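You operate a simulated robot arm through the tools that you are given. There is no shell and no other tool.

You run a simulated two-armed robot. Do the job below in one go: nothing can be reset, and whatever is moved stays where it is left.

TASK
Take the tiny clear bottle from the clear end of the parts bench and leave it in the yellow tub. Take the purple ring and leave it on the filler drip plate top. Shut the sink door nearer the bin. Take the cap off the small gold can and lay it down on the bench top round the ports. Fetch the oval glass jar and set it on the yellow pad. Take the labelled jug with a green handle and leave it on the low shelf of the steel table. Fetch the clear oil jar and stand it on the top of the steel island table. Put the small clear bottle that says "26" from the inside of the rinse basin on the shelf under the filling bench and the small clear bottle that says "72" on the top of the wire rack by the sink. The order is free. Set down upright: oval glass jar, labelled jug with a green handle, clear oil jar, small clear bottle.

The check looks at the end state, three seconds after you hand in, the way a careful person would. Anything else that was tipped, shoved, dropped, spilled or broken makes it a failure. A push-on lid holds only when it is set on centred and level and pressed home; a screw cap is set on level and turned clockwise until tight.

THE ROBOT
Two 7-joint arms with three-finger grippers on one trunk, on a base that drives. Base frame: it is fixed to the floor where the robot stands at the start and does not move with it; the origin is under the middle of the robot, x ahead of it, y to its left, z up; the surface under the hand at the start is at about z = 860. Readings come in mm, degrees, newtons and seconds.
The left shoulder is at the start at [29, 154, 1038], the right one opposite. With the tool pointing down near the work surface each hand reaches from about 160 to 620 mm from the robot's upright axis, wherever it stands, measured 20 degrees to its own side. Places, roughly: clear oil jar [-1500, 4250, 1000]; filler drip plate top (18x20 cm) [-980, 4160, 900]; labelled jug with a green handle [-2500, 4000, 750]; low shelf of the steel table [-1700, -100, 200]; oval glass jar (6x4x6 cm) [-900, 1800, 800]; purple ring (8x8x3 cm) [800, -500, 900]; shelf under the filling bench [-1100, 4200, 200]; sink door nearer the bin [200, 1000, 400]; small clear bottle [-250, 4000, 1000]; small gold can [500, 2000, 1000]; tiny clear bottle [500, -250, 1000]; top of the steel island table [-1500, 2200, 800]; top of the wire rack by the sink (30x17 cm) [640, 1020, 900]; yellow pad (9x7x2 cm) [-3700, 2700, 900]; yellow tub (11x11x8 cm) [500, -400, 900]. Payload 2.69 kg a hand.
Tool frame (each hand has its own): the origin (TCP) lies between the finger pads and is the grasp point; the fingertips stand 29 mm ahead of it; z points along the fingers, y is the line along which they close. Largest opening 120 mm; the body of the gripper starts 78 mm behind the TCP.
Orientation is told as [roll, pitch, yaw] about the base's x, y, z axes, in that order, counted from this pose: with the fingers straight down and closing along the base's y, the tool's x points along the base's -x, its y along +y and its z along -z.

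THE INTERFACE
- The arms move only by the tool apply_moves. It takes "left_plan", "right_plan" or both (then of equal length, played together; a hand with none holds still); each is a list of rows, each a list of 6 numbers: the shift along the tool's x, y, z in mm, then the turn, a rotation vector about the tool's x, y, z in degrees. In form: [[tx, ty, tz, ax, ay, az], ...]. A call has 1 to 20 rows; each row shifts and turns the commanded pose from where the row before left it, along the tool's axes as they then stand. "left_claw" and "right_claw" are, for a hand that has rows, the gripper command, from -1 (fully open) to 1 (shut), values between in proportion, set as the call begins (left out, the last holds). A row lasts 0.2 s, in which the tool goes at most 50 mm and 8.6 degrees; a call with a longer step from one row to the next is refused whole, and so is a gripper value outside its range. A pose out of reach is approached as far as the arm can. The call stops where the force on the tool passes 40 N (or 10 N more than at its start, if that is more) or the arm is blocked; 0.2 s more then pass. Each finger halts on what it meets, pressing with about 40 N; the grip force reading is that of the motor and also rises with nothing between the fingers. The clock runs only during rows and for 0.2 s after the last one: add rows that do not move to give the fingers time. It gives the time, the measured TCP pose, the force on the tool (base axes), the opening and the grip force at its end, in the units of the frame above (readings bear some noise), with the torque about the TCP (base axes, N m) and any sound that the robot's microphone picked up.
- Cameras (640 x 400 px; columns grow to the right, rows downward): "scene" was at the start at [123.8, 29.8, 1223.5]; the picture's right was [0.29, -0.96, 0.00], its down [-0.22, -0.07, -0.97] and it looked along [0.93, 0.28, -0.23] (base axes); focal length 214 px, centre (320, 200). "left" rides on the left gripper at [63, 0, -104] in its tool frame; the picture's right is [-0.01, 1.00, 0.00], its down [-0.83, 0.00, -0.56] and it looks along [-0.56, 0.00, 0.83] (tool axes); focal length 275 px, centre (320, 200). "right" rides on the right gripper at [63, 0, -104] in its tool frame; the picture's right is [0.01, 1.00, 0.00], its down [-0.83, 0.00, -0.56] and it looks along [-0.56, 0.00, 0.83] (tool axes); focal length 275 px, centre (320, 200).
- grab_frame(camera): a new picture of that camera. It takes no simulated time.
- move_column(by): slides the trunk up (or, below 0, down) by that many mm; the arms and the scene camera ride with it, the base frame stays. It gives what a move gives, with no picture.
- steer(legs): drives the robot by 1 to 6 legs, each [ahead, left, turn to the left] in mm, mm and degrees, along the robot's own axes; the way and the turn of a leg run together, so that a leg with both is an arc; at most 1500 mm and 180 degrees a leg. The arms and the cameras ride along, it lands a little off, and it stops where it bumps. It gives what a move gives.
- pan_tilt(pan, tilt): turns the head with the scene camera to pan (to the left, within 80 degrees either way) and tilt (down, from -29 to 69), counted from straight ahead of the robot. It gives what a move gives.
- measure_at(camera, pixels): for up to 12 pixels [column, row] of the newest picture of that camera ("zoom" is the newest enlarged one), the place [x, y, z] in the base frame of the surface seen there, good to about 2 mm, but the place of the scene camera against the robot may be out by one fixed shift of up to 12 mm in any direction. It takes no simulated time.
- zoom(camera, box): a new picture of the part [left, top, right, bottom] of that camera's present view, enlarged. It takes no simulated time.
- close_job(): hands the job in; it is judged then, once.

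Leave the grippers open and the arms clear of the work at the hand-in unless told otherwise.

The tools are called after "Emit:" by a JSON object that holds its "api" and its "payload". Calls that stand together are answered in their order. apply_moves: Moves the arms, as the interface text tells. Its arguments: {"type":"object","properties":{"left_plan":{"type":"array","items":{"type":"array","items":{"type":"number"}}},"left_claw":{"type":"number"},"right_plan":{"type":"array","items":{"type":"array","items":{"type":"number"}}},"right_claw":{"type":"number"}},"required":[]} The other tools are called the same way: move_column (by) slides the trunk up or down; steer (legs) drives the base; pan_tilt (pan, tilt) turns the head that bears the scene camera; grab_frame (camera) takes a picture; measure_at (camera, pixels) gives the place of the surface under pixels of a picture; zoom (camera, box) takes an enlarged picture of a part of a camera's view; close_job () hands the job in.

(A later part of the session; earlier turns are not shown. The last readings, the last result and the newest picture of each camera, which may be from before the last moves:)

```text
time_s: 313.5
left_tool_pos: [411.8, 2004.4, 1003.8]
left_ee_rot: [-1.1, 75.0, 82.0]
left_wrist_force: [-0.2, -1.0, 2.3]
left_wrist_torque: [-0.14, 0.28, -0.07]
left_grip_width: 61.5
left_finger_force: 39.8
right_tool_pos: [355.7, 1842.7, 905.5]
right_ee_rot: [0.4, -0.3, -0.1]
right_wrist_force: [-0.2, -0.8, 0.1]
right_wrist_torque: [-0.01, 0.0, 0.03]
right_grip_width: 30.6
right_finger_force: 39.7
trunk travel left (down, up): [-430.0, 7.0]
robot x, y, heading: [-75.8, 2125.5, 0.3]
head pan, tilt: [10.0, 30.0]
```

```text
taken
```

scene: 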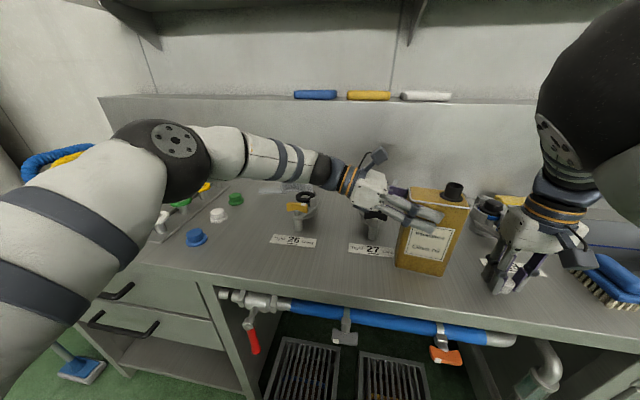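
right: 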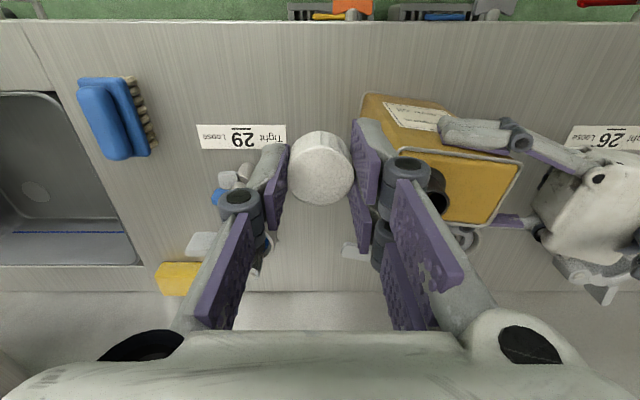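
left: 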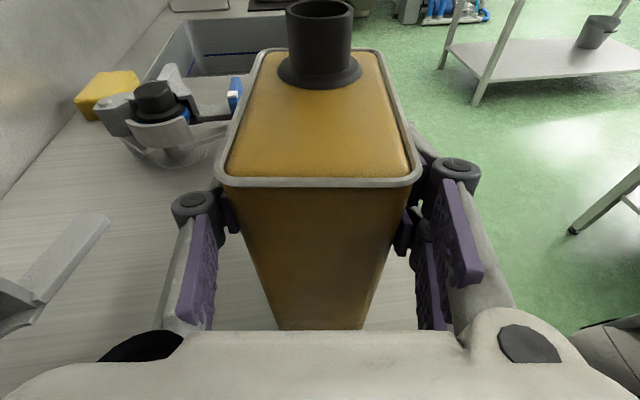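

Now lower in small steps until contact.

Emit:
{"api": "apply_moves", "payload": {"right_plan": [[0, 0, 6, 0, 0, 0], [0, 0, 3, 0, 0, 0], [0, 0, 2, 0, 0, 0], [0, 0, 0, 0, 0, 0]]}}

```text
time_s: 314.5
left_tool_pos: [411.0, 2005.7, 1003.4]
left_ee_rot: [-1.3, 74.9, 82.0]
left_wrist_force: [-0.7, 0.0, 3.3]
left_wrist_torque: [-0.1, 0.23, -0.03]
left_grip_width: 61.1
left_finger_force: 40.0
right_tool_pos: [357.8, 1841.2, 894.5]
right_ee_rot: [0.3, -0.2, -0.1]
right_wrist_force: [0.2, -0.4, 0.1]
right_wrist_torque: [0.01, -0.02, -0.03]
right_grip_width: 30.3
right_finger_force: 39.4
trunk travel left (down, up): [-430.0, 7.0]
robot x, y, heading: [-78.8, 2121.2, 0.2]
head pan, tilt: [10.0, 30.0]
```

Emit:
{"api": "apply_moves", "payload": {"right_plan": [[0, 0, 2, 0, 0, 0], [0, 0, 2, 0, 0, 0], [0, 0, 0, 0, 0, 0]]}}

```text
time_s: 315.3
left_tool_pos: [412.1, 2005.3, 1003.8]
left_ee_rot: [-1.2, 75.0, 81.8]
left_wrist_force: [0.2, -1.5, 0.8]
left_wrist_torque: [-0.35, 0.09, 0.13]
left_grip_width: 61.4
left_finger_force: 40.2
right_tool_pos: [357.2, 1843.6, 890.9]
right_ee_rot: [0.3, -0.3, -0.2]
right_wrist_force: [-0.4, 2.0, 8.1]
right_wrist_torque: [0.17, 0.07, 0.01]
right_grip_width: 30.5
right_finger_force: 40.1
trunk travel left (down, up): [-430.0, 7.0]
robot x, y, heading: [-77.4, 2122.2, 0.1]
head pan, tilt: [10.0, 30.0]
```

Contact. Open the right hand to ~60 and rise.

Emit:
{"api": "apply_moves", "payload": {"right_plan": [[0, 0, 0, 0, 0, 0], [0, 0, 0, 0, 0, 0], [0, 0, -20, 0, 0, 0], [0, 0, -45, 0, 0, 0], [0, 0, -45, 0, 0, 0], [0, 0, -45, 0, 0, 0], [0, 0, -40, 0, 0, 0], [0, 0, 0, 0, 0, 0]], "right_claw": 0}}

Emit:
{"api": "grab_frame", "payload": {"camera": "right"}}

Emit:
{"api": "grab_frame", "payload": {"camera": "scene"}}

```text
time_s: 317.1
left_tool_pos: [410.7, 2006.2, 1003.1]
left_ee_rot: [-1.2, 75.1, 82.0]
left_wrist_force: [-1.1, 1.1, 2.4]
left_wrist_torque: [0.02, 0.17, 0.01]
left_grip_width: 61.4
left_finger_force: 40.2
right_tool_pos: [357.1, 1844.0, 1087.1]
right_ee_rot: [0.3, -0.4, 0.0]
right_wrist_force: [-0.1, 0.5, 0.0]
right_wrist_torque: [-0.01, 0.0, 0.01]
right_grip_width: 60.1
right_finger_force: 0.0
trunk travel left (down, up): [-430.0, 7.0]
robot x, y, heading: [-75.5, 2124.7, 0.1]
head pan, tilt: [10.0, 30.0]
```

```text
taken
```

right: 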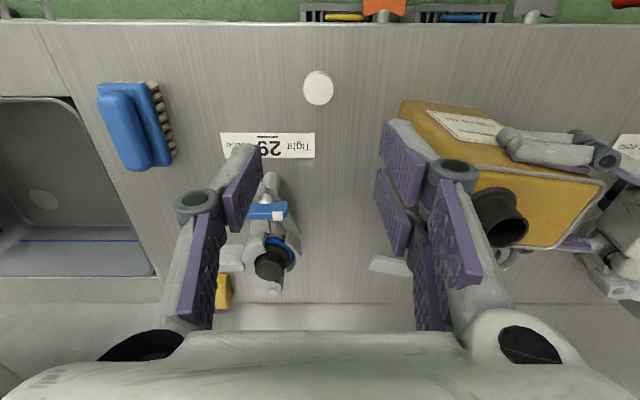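

```text
taken
```

scene: 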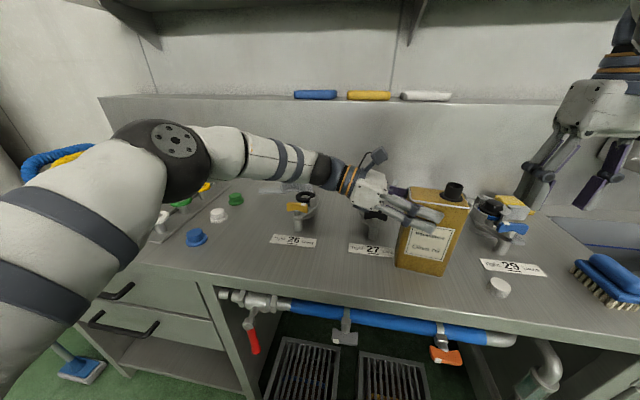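

The cap lies on the bench at (318,88) in the right view. Release the can and withdraw the left hand along its approach.

Emit:
{"api": "apply_moves", "payload": {"left_plan": [[0, 0, 0, 0, 0, 0], [0, 0, 0, 0, 0, 0], [0, 0, 0, 0, 0, 0], [-8.8, 0, -38, 0, 0, 0], [-8.8, 0, -38, 0, 0, 0], [-8.8, 0, -38, 0, 0, 0], [-8.8, 0, -38, 0, 0, 0], [0, 0, 0, 0, 0, 0]], "left_claw": -1}}

Emit:
{"api": "grab_frame", "payload": {"camera": "left"}}

Emit:
{"api": "grab_frame", "payload": {"camera": "scene"}}

```text
time_s: 318.9
left_tool_pos: [429.8, 2160.0, 1009.3]
left_ee_rot: [-1.1, 75.0, 82.0]
left_wrist_force: [-0.4, -0.3, 0.5]
left_wrist_torque: [-0.01, -0.02, 0.01]
left_grip_width: 120.0
left_finger_force: 0.0
right_tool_pos: [355.9, 1842.8, 1087.1]
right_ee_rot: [0.3, -0.2, -0.1]
right_wrist_force: [0.0, 0.9, -0.4]
right_wrist_torque: [0.0, 0.03, 0.01]
right_grip_width: 60.1
right_finger_force: 0.0
trunk travel left (down, up): [-430.0, 7.0]
robot x, y, heading: [-74.4, 2123.2, -0.1]
head pan, tilt: [10.0, 30.0]
```

```text
taken
```

left: 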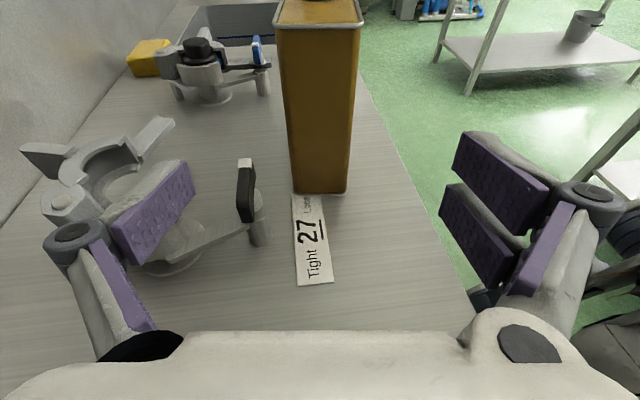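

```text
taken
```

scene: 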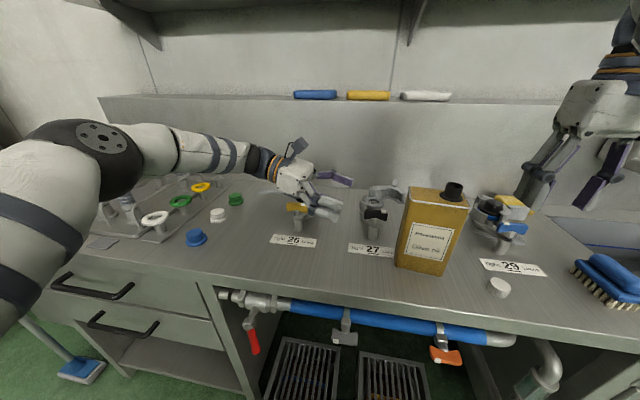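

Can standing, cap on the bench. Raise the left hand, back away 250 mm, then return the left hand to fingers-down.

Emit:
{"api": "apply_moves", "payload": {"left_plan": [[42, 0, -11, 0, 0, 0], [42, 0, -11, 0, 0, 0], [0, 40, 0, 0, 0, 0], [0, 40, 0, 0, 0, 0], [0, 0, 0, 0, 0, 0]]}}

Emit:
{"api": "steer", "payload": {"legs": [[-230, 0, 0]]}}

Emit:
{"api": "apply_moves", "payload": {"left_plan": [[0, 0, 0, 0, -8.5, 0], [0, 0, 0, 0, -8.5, 0], [0, 0, 0, 0, -8.5, 0], [0, 0, 0, 0, -8.5, 0], [0, 0, 0, 0, -8.5, 0], [0, 0, 0, 0, -8.5, 0], [0, 0, 0, 0, -8.5, 0], [0, 0, 0, 0, -8.5, 0], [0, 0, 0, 0, -7, 0], [0, 0, 0, 0, 0, 8.3], [0, 0, 0, 0, 0, 8.3], [0, 0, 0, 0, 0, 8.3], [0, 0, 0, 0, 0, 8.3], [0, 0, 0, 0, 0, 8.3], [0, 0, 0, 0, 0, 8.3], [0, 0, 0, 0, 0, 8.3], [0, 0, 0, 0, 0, 8.3], [0, 0, 0, 0, 0, 8.3], [0, 0, 0, 0, 0, 7.3]]}}

Emit:
{"api": "grab_frame", "payload": {"camera": "scene"}}

```text
time_s: 320.1
left_tool_pos: [350.3, 2168.3, 1094.8]
left_ee_rot: [-1.1, 75.0, 82.1]
left_wrist_force: [0.1, -0.3, -0.5]
left_wrist_torque: [-0.01, -0.04, 0.0]
left_grip_width: 120.1
left_finger_force: 0.0
right_tool_pos: [356.8, 1843.2, 1086.3]
right_ee_rot: [0.2, -0.3, -0.1]
right_wrist_force: [-0.3, -1.0, -0.2]
right_wrist_torque: [-0.03, 0.0, 0.0]
right_grip_width: 59.8
right_finger_force: 0.3
trunk travel left (down, up): [-430.0, 7.0]
robot x, y, heading: [-71.7, 2127.0, 0.2]
head pan, tilt: [10.0, 30.0]
```

```text
time_s: 321.8
left_tool_pos: [120.5, 2168.1, 1094.2]
left_ee_rot: [-1.3, 75.0, 82.0]
left_wrist_force: [0.0, -0.2, 0.3]
left_wrist_torque: [0.01, 0.01, 0.03]
left_grip_width: 119.8
left_finger_force: 0.1
right_tool_pos: [126.4, 1843.8, 1088.0]
right_ee_rot: [0.2, -0.2, 0.1]
right_wrist_force: [-0.6, -0.3, -0.2]
right_wrist_torque: [0.01, -0.05, -0.01]
right_grip_width: 59.9
right_finger_force: 0.1
trunk travel left (down, up): [-430.0, 7.0]
robot x, y, heading: [-305.2, 2121.5, 0.1]
head pan, tilt: [10.0, 30.0]
```

```text
time_s: 325.8
left_tool_pos: [120.8, 2168.4, 1094.4]
left_ee_rot: [-0.1, -0.2, 1.0]
left_wrist_force: [0.1, 0.2, -0.3]
left_wrist_torque: [0.0, -0.01, 0.0]
left_grip_width: 119.9
left_finger_force: 0.1
right_tool_pos: [128.6, 1843.9, 1087.9]
right_ee_rot: [0.3, -0.3, 0.0]
right_wrist_force: [0.0, 0.2, -0.5]
right_wrist_torque: [0.02, -0.01, 0.03]
right_grip_width: 60.1
right_finger_force: 0.0
trunk travel left (down, up): [-430.0, 7.0]
robot x, y, heading: [-304.0, 2121.0, 0.1]
head pan, tilt: [10.0, 30.0]
```

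```text
taken
```

scene: 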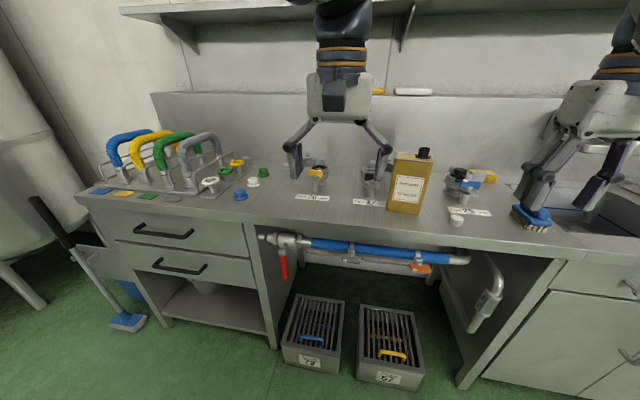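

Next the oval jar. Turn 180° to face the island, then slide toward the turntable.

Emit:
{"api": "steer", "payload": {"legs": [[0, 0, 179.9]]}}

Emit:
{"api": "steer", "payload": {"legs": [[0, 200, 0], [60, 0, 0]]}}

Emit:
{"api": "pan_tilt", "payload": {"pan": 5, "tilt": 35}}

Emit:
{"api": "grab_frame", "payload": {"camera": "scene"}}

Emit:
{"api": "grab_frame", "payload": {"camera": "left"}}

```text
time_s: 333.6
left_tool_pos: [-731.2, 2078.6, 1094.7]
left_ee_rot: [-0.1, -0.3, -179.4]
left_wrist_force: [0.3, 0.9, 0.2]
left_wrist_torque: [-0.01, 0.03, 0.02]
left_grip_width: 119.9
left_finger_force: 0.1
right_tool_pos: [-733.3, 2403.6, 1087.3]
right_ee_rot: [0.2, -0.2, 179.4]
right_wrist_force: [-0.4, -0.2, 0.5]
right_wrist_torque: [-0.03, 0.01, -0.02]
right_grip_width: 59.8
right_finger_force: 0.0
trunk travel left (down, up): [-430.0, 7.0]
robot x, y, heading: [-308.1, 2123.8, 179.4]
head pan, tilt: [10.0, 30.0]
```

```text
time_s: 336.3
left_tool_pos: [-792.1, 1876.0, 1094.8]
left_ee_rot: [0.0, -0.3, -179.5]
left_wrist_force: [0.2, -0.4, -0.9]
left_wrist_torque: [-0.02, -0.02, 0.03]
left_grip_width: 120.2
left_finger_force: 0.1
right_tool_pos: [-795.1, 2200.4, 1087.1]
right_ee_rot: [0.2, -0.3, 179.4]
right_wrist_force: [-0.3, -0.4, 0.6]
right_wrist_torque: [-0.01, -0.03, 0.0]
right_grip_width: 59.7
right_finger_force: 0.2
trunk travel left (down, up): [-430.0, 7.0]
robot x, y, heading: [-363.4, 1918.7, 179.8]
head pan, tilt: [10.0, 30.0]
```

```text
time_s: 337.0
left_tool_pos: [-790.8, 1875.7, 1094.6]
left_ee_rot: [-0.1, -0.3, -179.4]
left_wrist_force: [-1.2, -0.2, 0.5]
left_wrist_torque: [-0.01, 0.0, 0.02]
left_grip_width: 119.8
left_finger_force: 0.0
right_tool_pos: [-794.1, 2200.3, 1087.4]
right_ee_rot: [0.2, -0.2, 179.6]
right_wrist_force: [-1.0, 0.0, -0.5]
right_wrist_torque: [0.0, 0.02, 0.02]
right_grip_width: 59.8
right_finger_force: 0.1
trunk travel left (down, up): [-430.0, 7.0]
robot x, y, heading: [-367.7, 1920.3, 179.2]
head pan, tilt: [5.0, 35.0]
```

```text
taken
```

scene: 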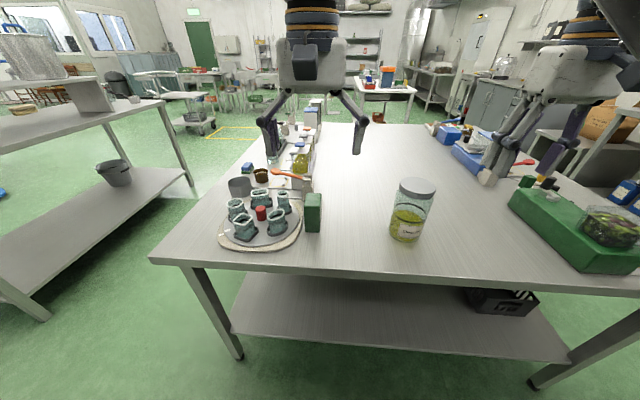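

```text
taken
```

left: 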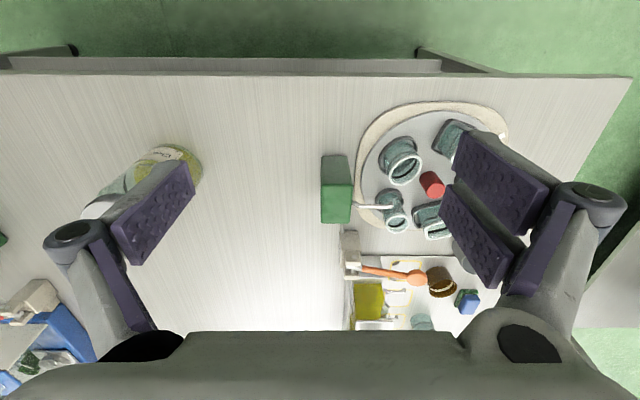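

Slide 130 mm more left to put the left camera over the turntable.

Emit:
{"api": "steer", "payload": {"legs": [[0, 130, 0.7]]}}

Emit:
{"api": "grab_frame", "payload": {"camera": "left"}}

Emit:
{"api": "zoom", "payload": {"camera": "left", "box": [200, 60, 440, 260]}}

```text
time_s: 338.6
left_tool_pos: [-789.8, 1739.1, 1094.6]
left_ee_rot: [0.1, -0.3, -178.6]
left_wrist_force: [0.6, -0.6, 0.0]
left_wrist_torque: [0.02, -0.03, -0.02]
left_grip_width: 120.1
left_finger_force: 0.0
right_tool_pos: [-796.9, 2063.4, 1087.1]
right_ee_rot: [0.3, -0.1, -179.8]
right_wrist_force: [-0.2, -0.9, 0.7]
right_wrist_torque: [0.04, -0.02, -0.02]
right_grip_width: 59.9
right_finger_force: 0.2
trunk travel left (down, up): [-430.0, 7.0]
robot x, y, heading: [-365.3, 1786.4, -179.7]
head pan, tilt: [5.0, 35.0]
```

```text
taken
```

left: 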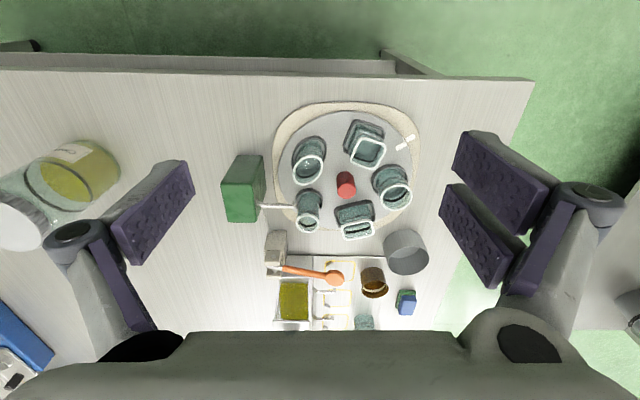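

```text
2.00 times, centred on (320, 160) of left
```

zoom: 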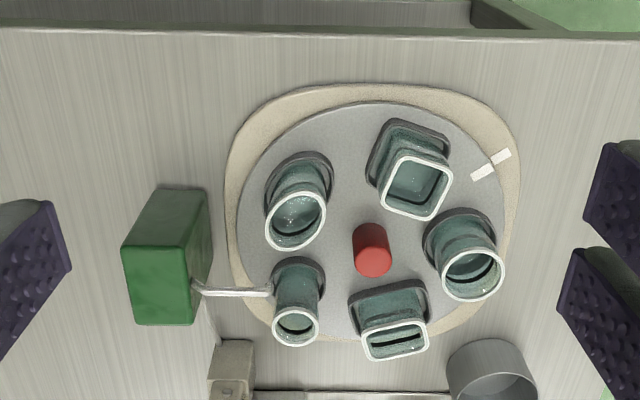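

I see square, round, small round, rectangular, and at zoom (297,205) likely the oval one. Zoom more for certainty.

Emit:
{"api": "zoom", "payload": {"camera": "left", "box": [270, 110, 430, 250]}}

Emit:
{"api": "measure_at", "payload": {"camera": "left", "pixels": [[309, 154], [309, 184], [294, 170], [323, 165], [301, 158], [317, 182], [397, 186], [397, 209], [381, 196], [411, 196], [340, 210], [230, 190]]}}

```text
2.86 times, centred on (350, 180) of left
```

zoom: 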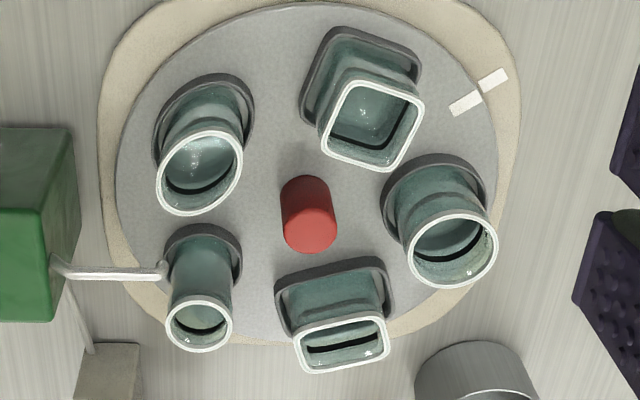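

```text
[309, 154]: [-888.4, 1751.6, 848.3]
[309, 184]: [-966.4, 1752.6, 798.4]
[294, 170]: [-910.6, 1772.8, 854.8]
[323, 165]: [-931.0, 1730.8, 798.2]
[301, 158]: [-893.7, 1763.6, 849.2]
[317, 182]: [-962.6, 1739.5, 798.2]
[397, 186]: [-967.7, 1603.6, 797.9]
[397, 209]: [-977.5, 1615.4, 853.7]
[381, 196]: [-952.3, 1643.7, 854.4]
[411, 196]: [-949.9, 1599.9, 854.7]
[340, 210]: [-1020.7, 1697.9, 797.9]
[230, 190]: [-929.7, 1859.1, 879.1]
```

The one at top-left here is oval (rim elongated diagonally). Zoom tightly and measure its rim.

Emit:
{"api": "zoom", "payload": {"camera": "left", "box": [280, 130, 350, 200]}}

```text
5.71 times, centred on (315, 165) of left
```

zoom: 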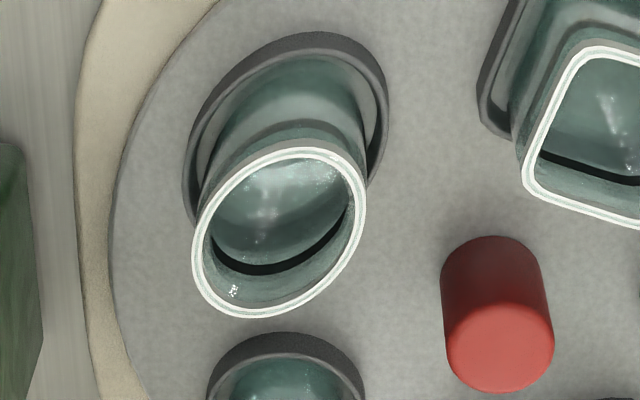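

Emit:
{"api": "measure_at", "payload": {"camera": "zoom", "pixels": [[285, 154], [198, 262], [240, 313], [361, 205], [345, 170], [208, 297], [228, 190], [328, 268], [270, 230], [300, 40], [195, 180], [385, 110]]}}

```text
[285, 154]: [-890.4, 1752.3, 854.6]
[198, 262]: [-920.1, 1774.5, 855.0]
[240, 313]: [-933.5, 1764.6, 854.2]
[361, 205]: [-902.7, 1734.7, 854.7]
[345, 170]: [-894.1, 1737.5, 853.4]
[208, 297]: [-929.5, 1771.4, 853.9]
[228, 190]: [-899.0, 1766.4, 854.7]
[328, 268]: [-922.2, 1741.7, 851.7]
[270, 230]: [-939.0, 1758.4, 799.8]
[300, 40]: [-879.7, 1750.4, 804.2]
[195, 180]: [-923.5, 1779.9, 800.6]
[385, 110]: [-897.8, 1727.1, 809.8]
```

Oval jar centre ≈ (-911,1755), rim 49×34, minor axis ~47° to base x, top z 855. I'll move the base a bit nearer and rotate the left hand +44.6° about its axis so it closes along the jar's narrow side.

Emit:
{"api": "measure_at", "payload": {"camera": "zoom", "pixels": [[500, 340], [450, 290], [540, 300], [285, 375], [225, 375]]}}

Emit:
{"api": "steer", "payload": {"legs": [[60, -80, 0]]}}

Emit:
{"api": "apply_moves", "payload": {"left_plan": [[0, 0, 0, 0, 0, 7.5], [0, 0, 0, 0, 0, 7.5], [0, 0, 0, 0, 0, 7.5], [0, 0, 0, 0, 0, 7.5], [0, 0, 0, 0, 0, 7.5], [0, 0, 0, 0, 0, 7.1], [0, 0, 0, 0, 0, 0]], "left_claw": 0}}

Emit:
{"api": "grab_frame", "payload": {"camera": "left"}}

```text
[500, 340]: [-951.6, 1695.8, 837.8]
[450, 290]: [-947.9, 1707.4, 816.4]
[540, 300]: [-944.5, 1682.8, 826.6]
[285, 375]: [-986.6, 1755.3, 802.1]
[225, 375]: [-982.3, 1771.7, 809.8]
```

```text
time_s: 339.9
left_tool_pos: [-852.6, 1819.2, 1094.7]
left_ee_rot: [-0.1, -0.3, -178.6]
left_wrist_force: [0.0, -0.3, 0.6]
left_wrist_torque: [-0.02, 0.01, -0.01]
left_grip_width: 119.8
left_finger_force: 0.0
right_tool_pos: [-860.2, 2143.1, 1087.4]
right_ee_rot: [0.3, -0.2, -179.6]
right_wrist_force: [-0.2, -0.2, -1.1]
right_wrist_torque: [-0.01, -0.02, -0.01]
right_grip_width: 59.9
right_finger_force: 0.1
trunk travel left (down, up): [-430.0, 7.0]
robot x, y, heading: [-427.0, 1866.1, -179.5]
head pan, tilt: [5.0, 35.0]
```

```text
time_s: 341.5
left_tool_pos: [-851.3, 1817.3, 1095.0]
left_ee_rot: [0.1, -0.1, 136.7]
left_wrist_force: [0.4, 0.2, -0.6]
left_wrist_torque: [0.04, -0.03, 0.02]
left_grip_width: 60.0
left_finger_force: 0.0
right_tool_pos: [-859.7, 2142.4, 1086.4]
right_ee_rot: [0.3, -0.3, -179.5]
right_wrist_force: [0.4, -0.6, -0.1]
right_wrist_torque: [-0.02, 0.01, -0.02]
right_grip_width: 60.0
right_finger_force: 0.1
trunk travel left (down, up): [-430.0, 7.0]
robot x, y, heading: [-424.0, 1864.1, -179.6]
head pan, tilt: [5.0, 35.0]
```

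```text
taken
```

left: 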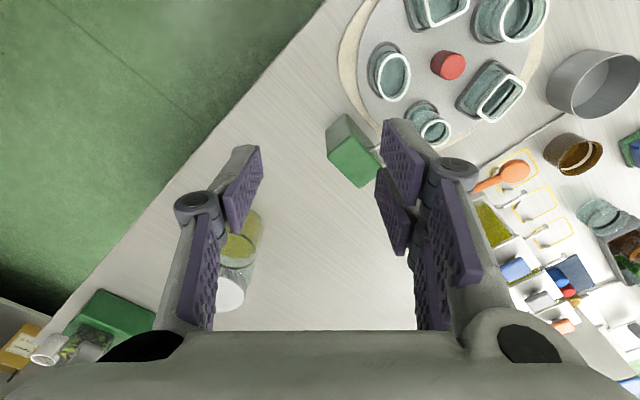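

The jar's narrow axis is now horizontal in view (jar at (391,78)). Shift 86 mm along tool y and lower to z≈960, then re-measure.

Emit:
{"api": "apply_moves", "payload": {"left_plan": [[0, 43, 0, 0, 0, 0], [0, 43, 0, 0, 0, 0], [0, 0, 45, 0, 0, 0], [0, 0, 45, 0, 0, 0], [0, 0, 45, 0, 0, 0], [0, 0, 0, 0, 0, 0]]}}

Emit:
{"api": "grab_frame", "payload": {"camera": "left"}}

```text
time_s: 342.9
left_tool_pos: [-911.3, 1755.3, 960.2]
left_ee_rot: [0.2, -0.4, 136.8]
left_wrist_force: [0.0, -0.4, -0.4]
left_wrist_torque: [0.0, -0.01, -0.01]
left_grip_width: 60.0
left_finger_force: 0.1
right_tool_pos: [-858.6, 2142.7, 1086.9]
right_ee_rot: [0.2, -0.3, -179.6]
right_wrist_force: [-0.1, 0.5, 0.6]
right_wrist_torque: [0.01, 0.0, 0.0]
right_grip_width: 59.8
right_finger_force: 0.1
trunk travel left (down, up): [-430.0, 7.0]
robot x, y, heading: [-426.7, 1868.4, -179.6]
head pan, tilt: [5.0, 35.0]
```

```text
taken
```

left: 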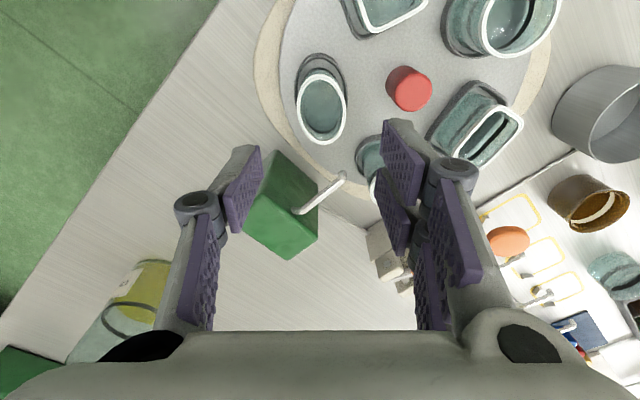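

Emit:
{"api": "measure_at", "payload": {"camera": "left", "pixels": [[322, 73], [322, 142], [299, 105], [345, 107], [310, 78], [335, 138], [409, 90], [345, 178], [300, 210], [280, 225]]}}

Emit:
{"api": "zoom", "payload": {"camera": "left", "box": [260, 40, 400, 180]}}

```text
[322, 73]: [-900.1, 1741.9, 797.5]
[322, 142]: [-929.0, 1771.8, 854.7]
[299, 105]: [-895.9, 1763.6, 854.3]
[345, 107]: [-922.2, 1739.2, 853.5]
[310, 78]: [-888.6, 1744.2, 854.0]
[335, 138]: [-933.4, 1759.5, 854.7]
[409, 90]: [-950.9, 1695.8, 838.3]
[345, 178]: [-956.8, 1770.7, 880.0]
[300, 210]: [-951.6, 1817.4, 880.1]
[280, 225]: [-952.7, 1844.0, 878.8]
```

```text
2.86 times, centred on (330, 110) of left
```

zoom: 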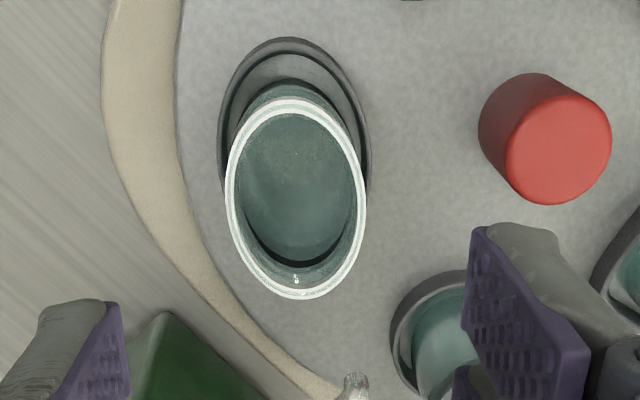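

Rim centre ≈ (-910.5,1753). The silver tube (z 880) and red knob leave room. Nudge and descend to z≈846.

Emit:
{"api": "apply_moves", "payload": {"left_plan": [[2.2, 1.1, 20, 0, 0, 0], [0, 0, 35, 0, 0, 0], [0, 0, 30, 0, 0, 0], [0, 0, 20, 0, 0, 0], [0, 0, 9, 0, 0, 0], [0, 0, 0, 0, 0, 0]]}}

Emit:
{"api": "grab_frame", "payload": {"camera": "left"}}

```text
time_s: 344.3
left_tool_pos: [-911.4, 1752.2, 846.4]
left_ee_rot: [0.1, -0.1, 136.8]
left_wrist_force: [-0.5, -0.7, 0.6]
left_wrist_torque: [0.0, 0.04, 0.0]
left_grip_width: 60.0
left_finger_force: 0.0
right_tool_pos: [-859.2, 2142.7, 1088.2]
right_ee_rot: [0.3, -0.2, -179.6]
right_wrist_force: [0.3, -0.1, 0.2]
right_wrist_torque: [-0.01, 0.03, 0.03]
right_grip_width: 60.0
right_finger_force: 0.1
trunk travel left (down, up): [-430.0, 7.0]
robot x, y, heading: [-425.5, 1868.4, -179.6]
head pan, tilt: [5.0, 35.0]
```

```text
taken
```

left: 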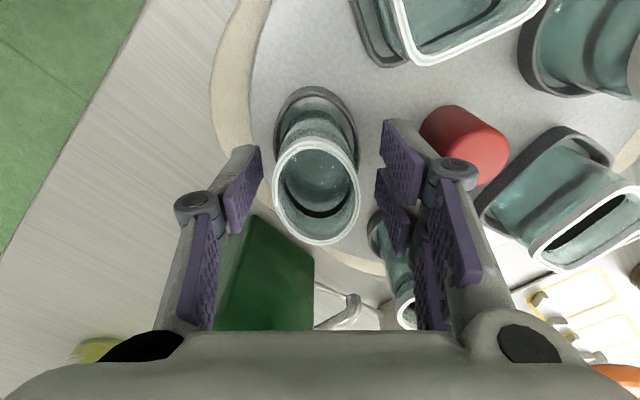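

Jar centred between the pads. Close.

Emit:
{"api": "apply_moves", "payload": {"left_plan": [[0, 0, 0, 0, 0, 0], [0, 0, 0, 0, 0, 0]], "left_claw": 1}}

Emit:
{"api": "grab_frame", "payload": {"camera": "left"}}

```text
time_s: 344.9
left_tool_pos: [-910.5, 1752.4, 846.1]
left_ee_rot: [0.2, -0.2, 136.8]
left_wrist_force: [0.6, -0.2, -0.3]
left_wrist_torque: [-0.05, -0.03, -0.02]
left_grip_width: 36.0
left_finger_force: 40.0
right_tool_pos: [-860.0, 2142.4, 1087.0]
right_ee_rot: [0.2, -0.2, -179.7]
right_wrist_force: [-0.2, -0.2, -0.2]
right_wrist_torque: [-0.01, 0.01, 0.02]
right_grip_width: 60.1
right_finger_force: 0.1
trunk travel left (down, up): [-430.0, 7.0]
robot x, y, heading: [-426.2, 1867.4, -179.4]
head pan, tilt: [5.0, 35.0]
```

```text
taken
```

left: 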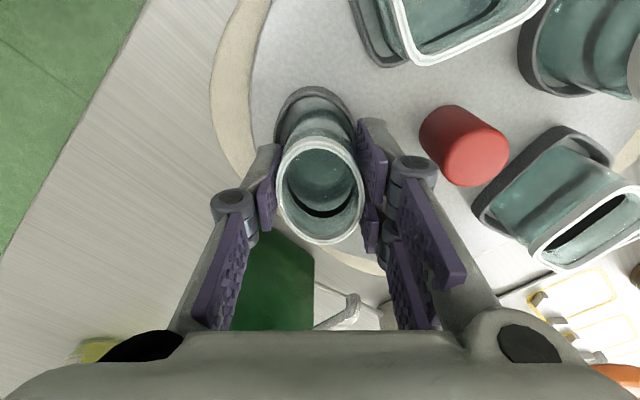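

Gripped (36 mm). Lift slowly, straight up.

Emit:
{"api": "apply_moves", "payload": {"left_plan": [[0, 0, -10, 0, 0, 0], [0, 0, -15, 0, 0, 0], [0, 0, 0, 0, 0, 0]]}}

Emit:
{"api": "grab_frame", "payload": {"camera": "left"}}

```text
time_s: 345.7
left_tool_pos: [-911.7, 1753.5, 872.7]
left_ee_rot: [0.1, -0.3, 136.7]
left_wrist_force: [0.4, -0.1, -1.4]
left_wrist_torque: [0.0, -0.01, 0.01]
left_grip_width: 36.3
left_finger_force: 40.2
right_tool_pos: [-858.9, 2141.4, 1087.0]
right_ee_rot: [0.2, -0.2, -179.6]
right_wrist_force: [0.3, 0.3, 0.1]
right_wrist_torque: [0.01, 0.0, -0.01]
right_grip_width: 60.0
right_finger_force: 0.1
trunk travel left (down, up): [-430.0, 7.0]
robot x, y, heading: [-430.5, 1868.3, -179.7]
head pan, tilt: [5.0, 35.0]
```

```text
taken
```

left: 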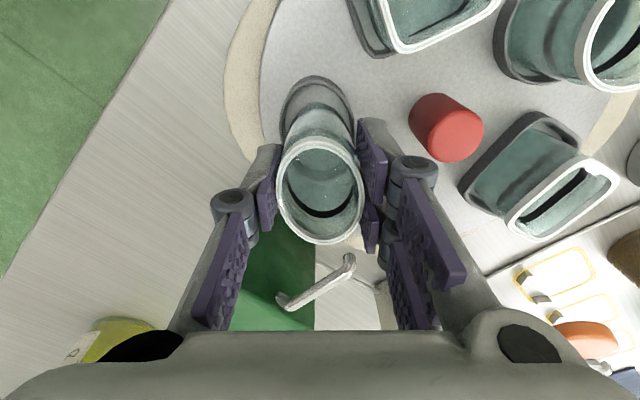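

It's coming up; the dish stays behind. Lift to z≈1070 and look.

Emit:
{"api": "apply_moves", "payload": {"left_plan": [[0, 0, -40, 0, 0, 0], [0, 0, -45, 0, 0, 0], [0, 0, -45, 0, 0, 0], [0, 0, -45, 0, 0, 0], [0, 0, -25, 0, 0, 0], [0, 0, 0, 0, 0, 0]]}}

Emit:
{"api": "grab_frame", "payload": {"camera": "left"}}

Emit:
{"api": "grab_frame", "payload": {"camera": "scene"}}

```text
time_s: 347.1
left_tool_pos: [-910.2, 1753.6, 1070.5]
left_ee_rot: [0.3, -0.2, 136.8]
left_wrist_force: [0.2, 0.1, -0.8]
left_wrist_torque: [0.04, -0.04, -0.01]
left_grip_width: 36.0
left_finger_force: 39.7
right_tool_pos: [-861.0, 2143.5, 1087.2]
right_ee_rot: [0.2, -0.2, -179.7]
right_wrist_force: [-0.1, 0.0, 0.0]
right_wrist_torque: [-0.01, 0.0, 0.0]
right_grip_width: 59.7
right_finger_force: 0.0
trunk travel left (down, up): [-430.0, 7.0]
robot x, y, heading: [-428.6, 1868.6, -179.4]
head pan, tilt: [5.0, 35.0]
```

```text
taken
```

left: 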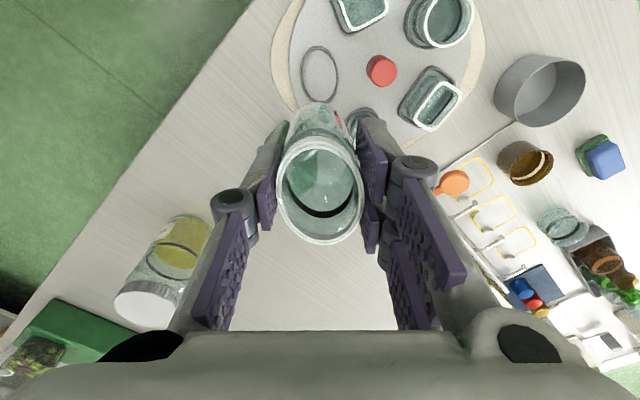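

```text
taken
```

scene: 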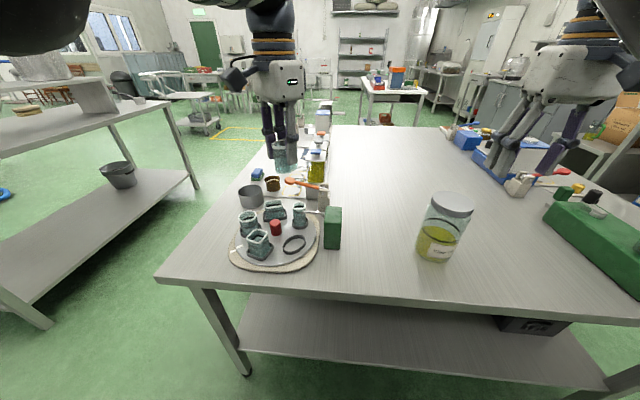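

Oval jar held, its ring remains on the turntable. Now head west via the north aisle: back off, slide right (+y) to y≈3350, then drive ahead (−x).

Emit:
{"api": "steer", "payload": {"legs": [[-190, 0, 0], [0, -1490, -0.4], [1400, 0, 0]]}}

Emit:
{"api": "pan_tilt", "payload": {"pan": 0, "tilt": 15}}

Emit:
{"api": "grab_frame", "payload": {"camera": "scene"}}

```text
time_s: 366.6
left_tool_pos: [-2110.9, 3352.3, 1071.3]
left_ee_rot: [0.2, -0.2, 133.1]
left_wrist_force: [0.0, -0.3, -1.7]
left_wrist_torque: [0.0, -0.01, 0.02]
left_grip_width: 35.8
left_finger_force: 39.6
right_tool_pos: [-2035.5, 3737.5, 1087.2]
right_ee_rot: [0.2, -0.2, 176.7]
right_wrist_force: [-0.1, -0.1, -0.6]
right_wrist_torque: [0.0, -0.01, -0.04]
right_grip_width: 59.9
right_finger_force: 0.0
trunk travel left (down, up): [-430.0, 7.0]
robot x, y, heading: [-1621.3, 3434.5, 176.9]
head pan, tilt: [5.0, 35.0]
```

```text
time_s: 367.4
left_tool_pos: [-2110.6, 3352.8, 1070.7]
left_ee_rot: [0.3, -0.3, 133.1]
left_wrist_force: [-0.2, 0.5, -1.1]
left_wrist_torque: [-0.01, 0.02, -0.01]
left_grip_width: 36.0
left_finger_force: 39.8
right_tool_pos: [-2034.7, 3737.1, 1087.2]
right_ee_rot: [0.2, -0.1, 176.7]
right_wrist_force: [-0.8, 0.1, -0.4]
right_wrist_torque: [-0.01, 0.03, 0.03]
right_grip_width: 60.0
right_finger_force: 0.1
trunk travel left (down, up): [-430.0, 7.0]
robot x, y, heading: [-1618.7, 3431.8, 176.8]
head pan, tilt: [0.0, 15.0]
```

```text
taken
```

scene: 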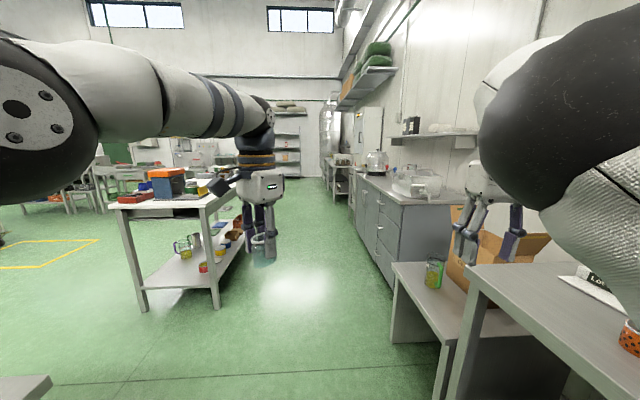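

I see the jug on the low bench at (434,272), and a table at left (170,195) — probably with the yellow pad. Zoom on it.

Emit:
{"api": "zoom", "payload": {"camera": "scene", "box": [90, 150, 270, 290]}}

Emit:
{"api": "measure_at", "payload": {"camera": "scene", "pixels": [[220, 185], [205, 192], [130, 205], [210, 205], [170, 190], [434, 272], [400, 290], [420, 330], [370, 200], [434, 288]]}}

```text
2.86 times, centred on (180, 220) of scene
```

zoom: 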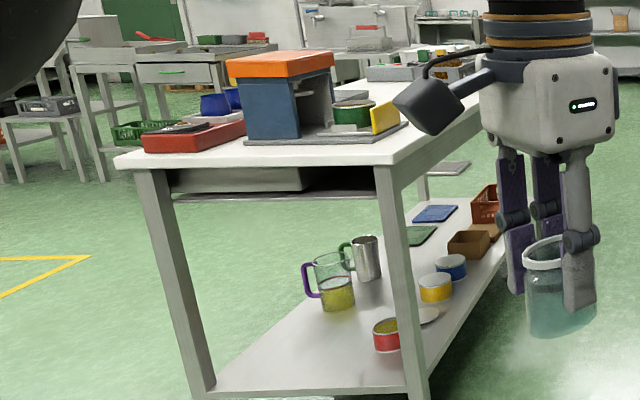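

```text
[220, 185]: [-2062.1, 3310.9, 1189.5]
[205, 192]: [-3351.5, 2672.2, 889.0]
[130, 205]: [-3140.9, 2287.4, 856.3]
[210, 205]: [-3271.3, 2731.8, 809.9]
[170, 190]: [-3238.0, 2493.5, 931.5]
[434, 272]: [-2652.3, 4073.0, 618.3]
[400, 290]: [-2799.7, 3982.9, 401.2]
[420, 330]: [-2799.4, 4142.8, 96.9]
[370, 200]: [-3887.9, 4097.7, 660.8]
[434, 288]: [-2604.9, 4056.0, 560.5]
```

The table's north edge is at y≈2740. Drive on west to x≈-3650, then turn left to face it.

Emit:
{"api": "steer", "payload": {"legs": [[0, 0, 3.2], [1300, 0, 0], [720, 0, 0]]}}

Emit:
{"api": "grab_frame", "payload": {"camera": "scene"}}

```text
time_s: 378.0
left_tool_pos: [-4151.2, 3390.0, 1069.7]
left_ee_rot: [0.2, -0.2, 134.0]
left_wrist_force: [-0.7, 0.4, -0.4]
left_wrist_torque: [0.01, -0.02, 0.01]
left_grip_width: 35.7
left_finger_force: 40.1
right_tool_pos: [-4082.2, 3775.9, 1086.2]
right_ee_rot: [0.2, -0.3, 177.6]
right_wrist_force: [0.1, -0.1, 0.0]
right_wrist_torque: [0.01, 0.0, -0.02]
right_grip_width: 60.0
right_finger_force: 0.1
trunk travel left (down, up): [-430.0, 7.0]
robot x, y, heading: [-3662.2, 3478.7, 177.6]
head pan, tilt: [0.0, 15.0]
```

```text
taken
```

scene: 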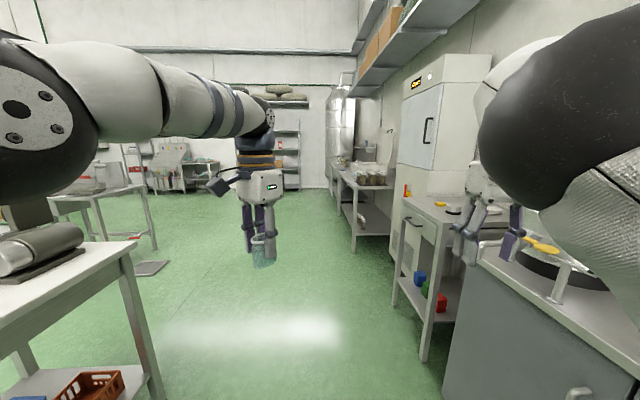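

Turn left ~92° to face the table (heading −90°).

Emit:
{"api": "steer", "payload": {"legs": [[0, 0, 92.4]]}}

Emit:
{"api": "pan_tilt", "payload": {"pan": 0, "tilt": 25}}

Emit:
{"api": "grab_frame", "payload": {"camera": "scene"}}

```text
time_s: 382.4
left_tool_pos: [-3537.6, 2997.7, 1070.0]
left_ee_rot: [0.2, -0.2, -131.9]
left_wrist_force: [0.2, 0.4, -0.3]
left_wrist_torque: [-0.01, 0.01, 0.02]
left_grip_width: 36.1
left_finger_force: 39.5
right_tool_pos: [-3928.7, 3041.1, 1086.6]
right_ee_rot: [0.2, -0.2, -88.4]
right_wrist_force: [0.7, -0.9, 0.4]
right_wrist_torque: [0.0, 0.01, -0.01]
right_grip_width: 60.0
right_finger_force: 0.0
trunk travel left (down, up): [-430.0, 7.0]
robot x, y, heading: [-3664.4, 3483.8, -88.5]
head pan, tilt: [0.0, 15.0]
```

```text
time_s: 383.1
left_tool_pos: [-3537.1, 3000.2, 1070.1]
left_ee_rot: [0.2, -0.1, -131.9]
left_wrist_force: [0.4, 0.0, -1.2]
left_wrist_torque: [0.01, 0.01, 0.0]
left_grip_width: 36.0
left_finger_force: 40.4
right_tool_pos: [-3928.8, 3042.4, 1087.7]
right_ee_rot: [0.1, -0.2, -88.5]
right_wrist_force: [0.7, -0.7, -0.3]
right_wrist_torque: [0.02, 0.03, -0.02]
right_grip_width: 60.1
right_finger_force: 0.1
trunk travel left (down, up): [-430.0, 7.0]
robot x, y, heading: [-3664.3, 3481.7, -88.4]
head pan, tilt: [0.0, 25.0]
```

```text
taken
```

scene: 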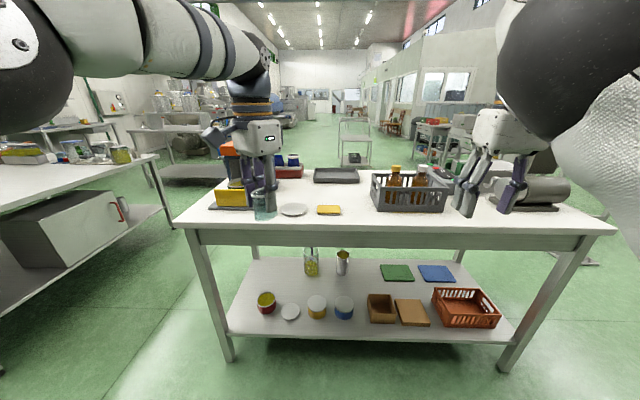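

The yellow pad is at (328,210). Zoom and measure.

Emit:
{"api": "zoom", "payload": {"camera": "scene", "box": [240, 170, 400, 250]}}

Emit:
{"api": "measure_at", "payload": {"camera": "scene", "pixels": [[317, 206], [339, 206], [341, 213], [318, 214], [328, 210], [350, 222], [350, 226], [292, 210], [410, 190], [238, 200], [328, 216]]}}

```text
4.00 times, centred on (320, 210) of scene
```

zoom: 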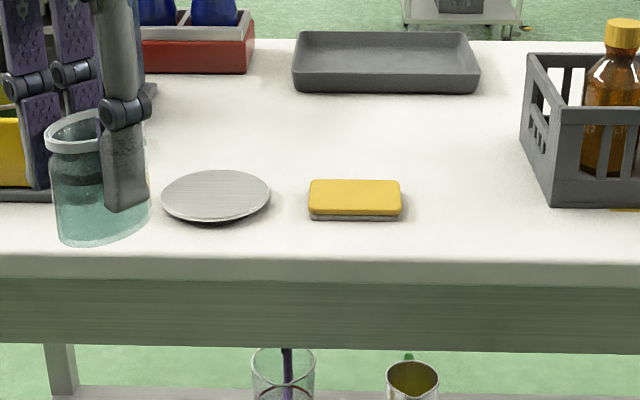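

```text
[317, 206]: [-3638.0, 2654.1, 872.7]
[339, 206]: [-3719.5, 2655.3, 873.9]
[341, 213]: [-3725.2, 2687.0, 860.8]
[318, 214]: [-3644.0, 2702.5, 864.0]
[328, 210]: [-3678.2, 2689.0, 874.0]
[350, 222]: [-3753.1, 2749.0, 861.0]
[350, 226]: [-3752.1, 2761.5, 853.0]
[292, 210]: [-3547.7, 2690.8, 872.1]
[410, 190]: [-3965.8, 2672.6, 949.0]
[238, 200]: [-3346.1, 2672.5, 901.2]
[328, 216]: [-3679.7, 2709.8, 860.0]
```

Pad top z≈874, centre ≈ (-3680,2680). Check the height of the bottles in the crate (near the right hand's path).

Emit:
{"api": "measure_at", "payload": {"camera": "scene", "pixels": [[396, 167], [422, 170], [441, 178], [372, 180], [530, 185], [545, 205]]}}

```text
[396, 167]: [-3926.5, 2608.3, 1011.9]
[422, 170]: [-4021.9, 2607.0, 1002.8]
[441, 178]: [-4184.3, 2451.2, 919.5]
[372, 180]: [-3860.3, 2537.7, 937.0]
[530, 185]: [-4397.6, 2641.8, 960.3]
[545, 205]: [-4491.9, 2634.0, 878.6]
```

Bottles top out at 1012; the right hand's tips are at ~1058. Slide right 110 mm and drive ahead ~295 mm.

Emit:
{"api": "steer", "payload": {"legs": [[0, -110, -1.5], [285, 0, 0]]}}

Emit:
{"api": "grab_frame", "payload": {"camera": "left"}}

Emit:
{"api": "grab_frame", "payload": {"camera": "scene"}}

```text
time_s: 386.2
left_tool_pos: [-3656.7, 2709.3, 1070.7]
left_ee_rot: [0.2, -0.2, -133.4]
left_wrist_force: [0.2, 0.5, -0.7]
left_wrist_torque: [0.02, 0.02, 0.02]
left_grip_width: 35.9
left_finger_force: 40.0
right_tool_pos: [-4048.0, 2760.2, 1087.2]
right_ee_rot: [0.2, -0.2, -89.8]
right_wrist_force: [-0.3, 0.0, 0.1]
right_wrist_torque: [0.0, -0.02, 0.01]
right_grip_width: 59.9
right_finger_force: 0.0
trunk travel left (down, up): [-430.0, 7.0]
robot x, y, heading: [-3768.2, 3198.0, -89.8]
head pan, tilt: [0.0, 25.0]
```

```text
taken
```

left: 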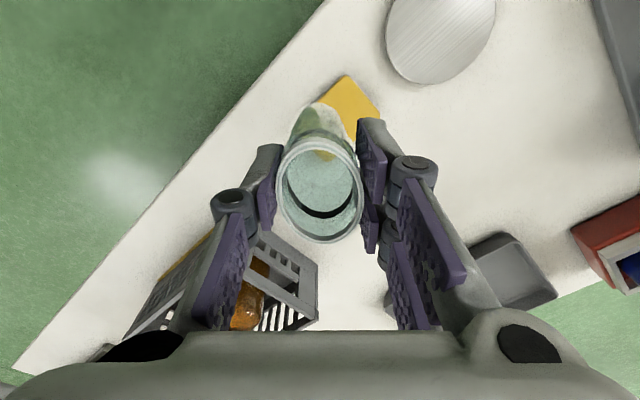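

```text
taken
```

scene: 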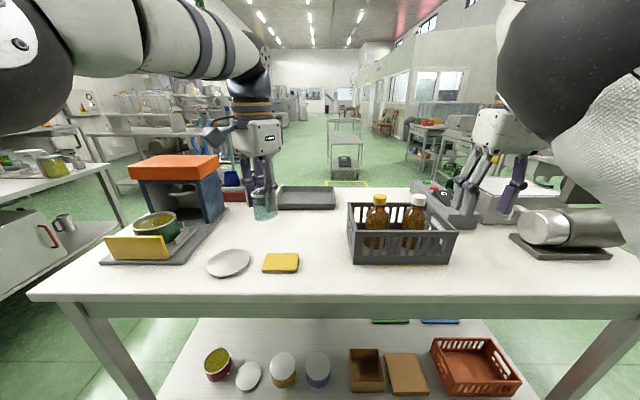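

The pad peeks out beneath the jar at (345,95). Measure its visible corners.

Emit:
{"api": "measure_at", "payload": {"camera": "left", "pixels": [[345, 78], [376, 112], [320, 104], [360, 105], [330, 95], [355, 115], [345, 100]]}}

Emit:
{"api": "measure_at", "payload": {"camera": "scene", "pixels": [[266, 255], [297, 255], [299, 268], [264, 269], [281, 262]]}}

```text
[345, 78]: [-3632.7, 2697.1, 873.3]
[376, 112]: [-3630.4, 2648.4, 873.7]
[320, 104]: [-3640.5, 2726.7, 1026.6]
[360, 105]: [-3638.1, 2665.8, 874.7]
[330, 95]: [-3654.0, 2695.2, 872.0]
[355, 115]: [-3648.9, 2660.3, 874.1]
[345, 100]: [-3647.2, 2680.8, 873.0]
```

```text
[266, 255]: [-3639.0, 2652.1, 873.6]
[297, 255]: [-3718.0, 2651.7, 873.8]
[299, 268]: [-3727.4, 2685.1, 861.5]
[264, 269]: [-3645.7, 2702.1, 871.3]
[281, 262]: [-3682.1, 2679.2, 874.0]
```

Pad centre ≈ (-3672,2674). Lower to z≈980, then align above the pad.

Emit:
{"api": "apply_moves", "payload": {"left_plan": [[0, 0, 45, 0, 0, 0], [0, 0, 45, 0, 0, 0], [-36.2, 13.1, 0, 0, 0, 0], [0, 0, 25, 0, 0, 0], [0, 0, 0, 0, 0, 0]]}}

Emit:
{"api": "grab_frame", "payload": {"camera": "scene"}}

Emit:
{"api": "grab_frame", "payload": {"camera": "left"}}

```text
time_s: 387.4
left_tool_pos: [-3671.9, 2675.0, 956.7]
left_ee_rot: [0.2, -0.3, -133.4]
left_wrist_force: [-1.6, 0.0, -0.3]
left_wrist_torque: [0.02, 0.01, 0.0]
left_grip_width: 36.0
left_finger_force: 40.4
right_tool_pos: [-4048.0, 2761.9, 1087.5]
right_ee_rot: [0.2, -0.2, -89.7]
right_wrist_force: [0.2, -0.2, 0.0]
right_wrist_torque: [-0.03, 0.03, -0.02]
right_grip_width: 60.0
right_finger_force: 0.1
trunk travel left (down, up): [-430.0, 7.0]
robot x, y, heading: [-3767.1, 3190.6, -89.7]
head pan, tilt: [0.0, 25.0]
```

```text
taken
```

scene: 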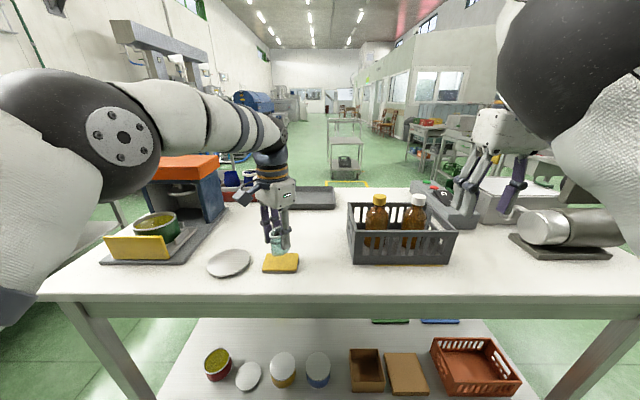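

```text
taken
```

left: 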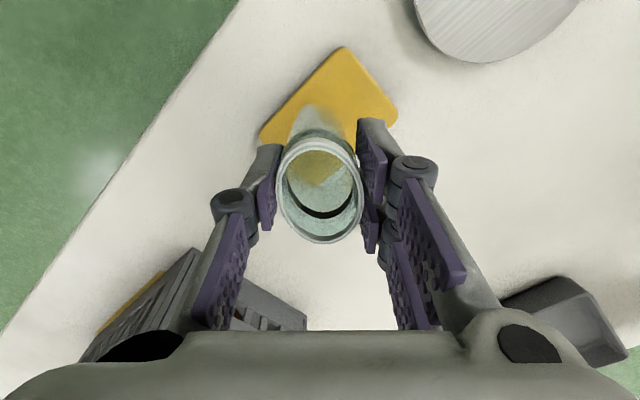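

More of the pad shows: corners (343,50), (262,138), (395,112). Measure them.

Emit:
{"api": "measure_at", "payload": {"camera": "left", "pixels": [[343, 52], [265, 136], [392, 110], [268, 142], [300, 95], [370, 85], [360, 118]]}}

```text
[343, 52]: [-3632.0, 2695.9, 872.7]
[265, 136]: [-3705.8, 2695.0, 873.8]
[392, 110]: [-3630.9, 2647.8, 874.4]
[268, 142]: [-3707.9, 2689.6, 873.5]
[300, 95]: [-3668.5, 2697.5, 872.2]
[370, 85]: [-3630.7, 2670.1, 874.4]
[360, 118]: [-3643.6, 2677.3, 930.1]
```

Pad spans x −3711..−3629, y 2646..2698. Rotate the hand ~46° more so the jar's long side lies along the pad's long side, and recentre.

Emit:
{"api": "apply_moves", "payload": {"left_plan": [[-0.8, 3.5, 0, 0, 0, 7.7], [0, 0, 0, 0, 0, 7.7], [0, 0, 0, 0, 0, 7.7], [0, 0, 0, 0, 0, 7.7], [0, 0, 0, 0, 0, 7.7], [0, 0, 0, 0, 0, 7.7], [0, 0, 0, 0, 0, 0]]}}

Emit:
{"api": "grab_frame", "payload": {"camera": "left"}}

```text
time_s: 389.0
left_tool_pos: [-3671.5, 2670.3, 954.2]
left_ee_rot: [0.3, 0.0, -179.7]
left_wrist_force: [0.3, 1.1, 0.1]
left_wrist_torque: [0.01, -0.01, 0.0]
left_grip_width: 36.0
left_finger_force: 39.7
right_tool_pos: [-4047.7, 2761.3, 1088.4]
right_ee_rot: [0.2, -0.2, -89.8]
right_wrist_force: [0.4, 0.4, 0.0]
right_wrist_torque: [-0.01, 0.02, 0.03]
right_grip_width: 60.0
right_finger_force: 0.0
trunk travel left (down, up): [-430.0, 7.0]
robot x, y, heading: [-3768.1, 3196.7, -89.8]
head pan, tilt: [0.0, 25.0]
```

```text
taken
```

left: 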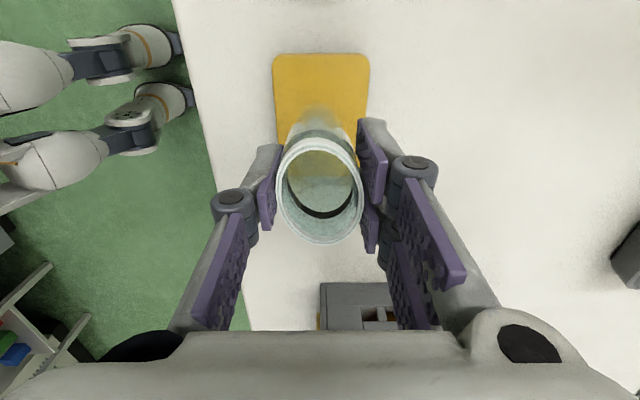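

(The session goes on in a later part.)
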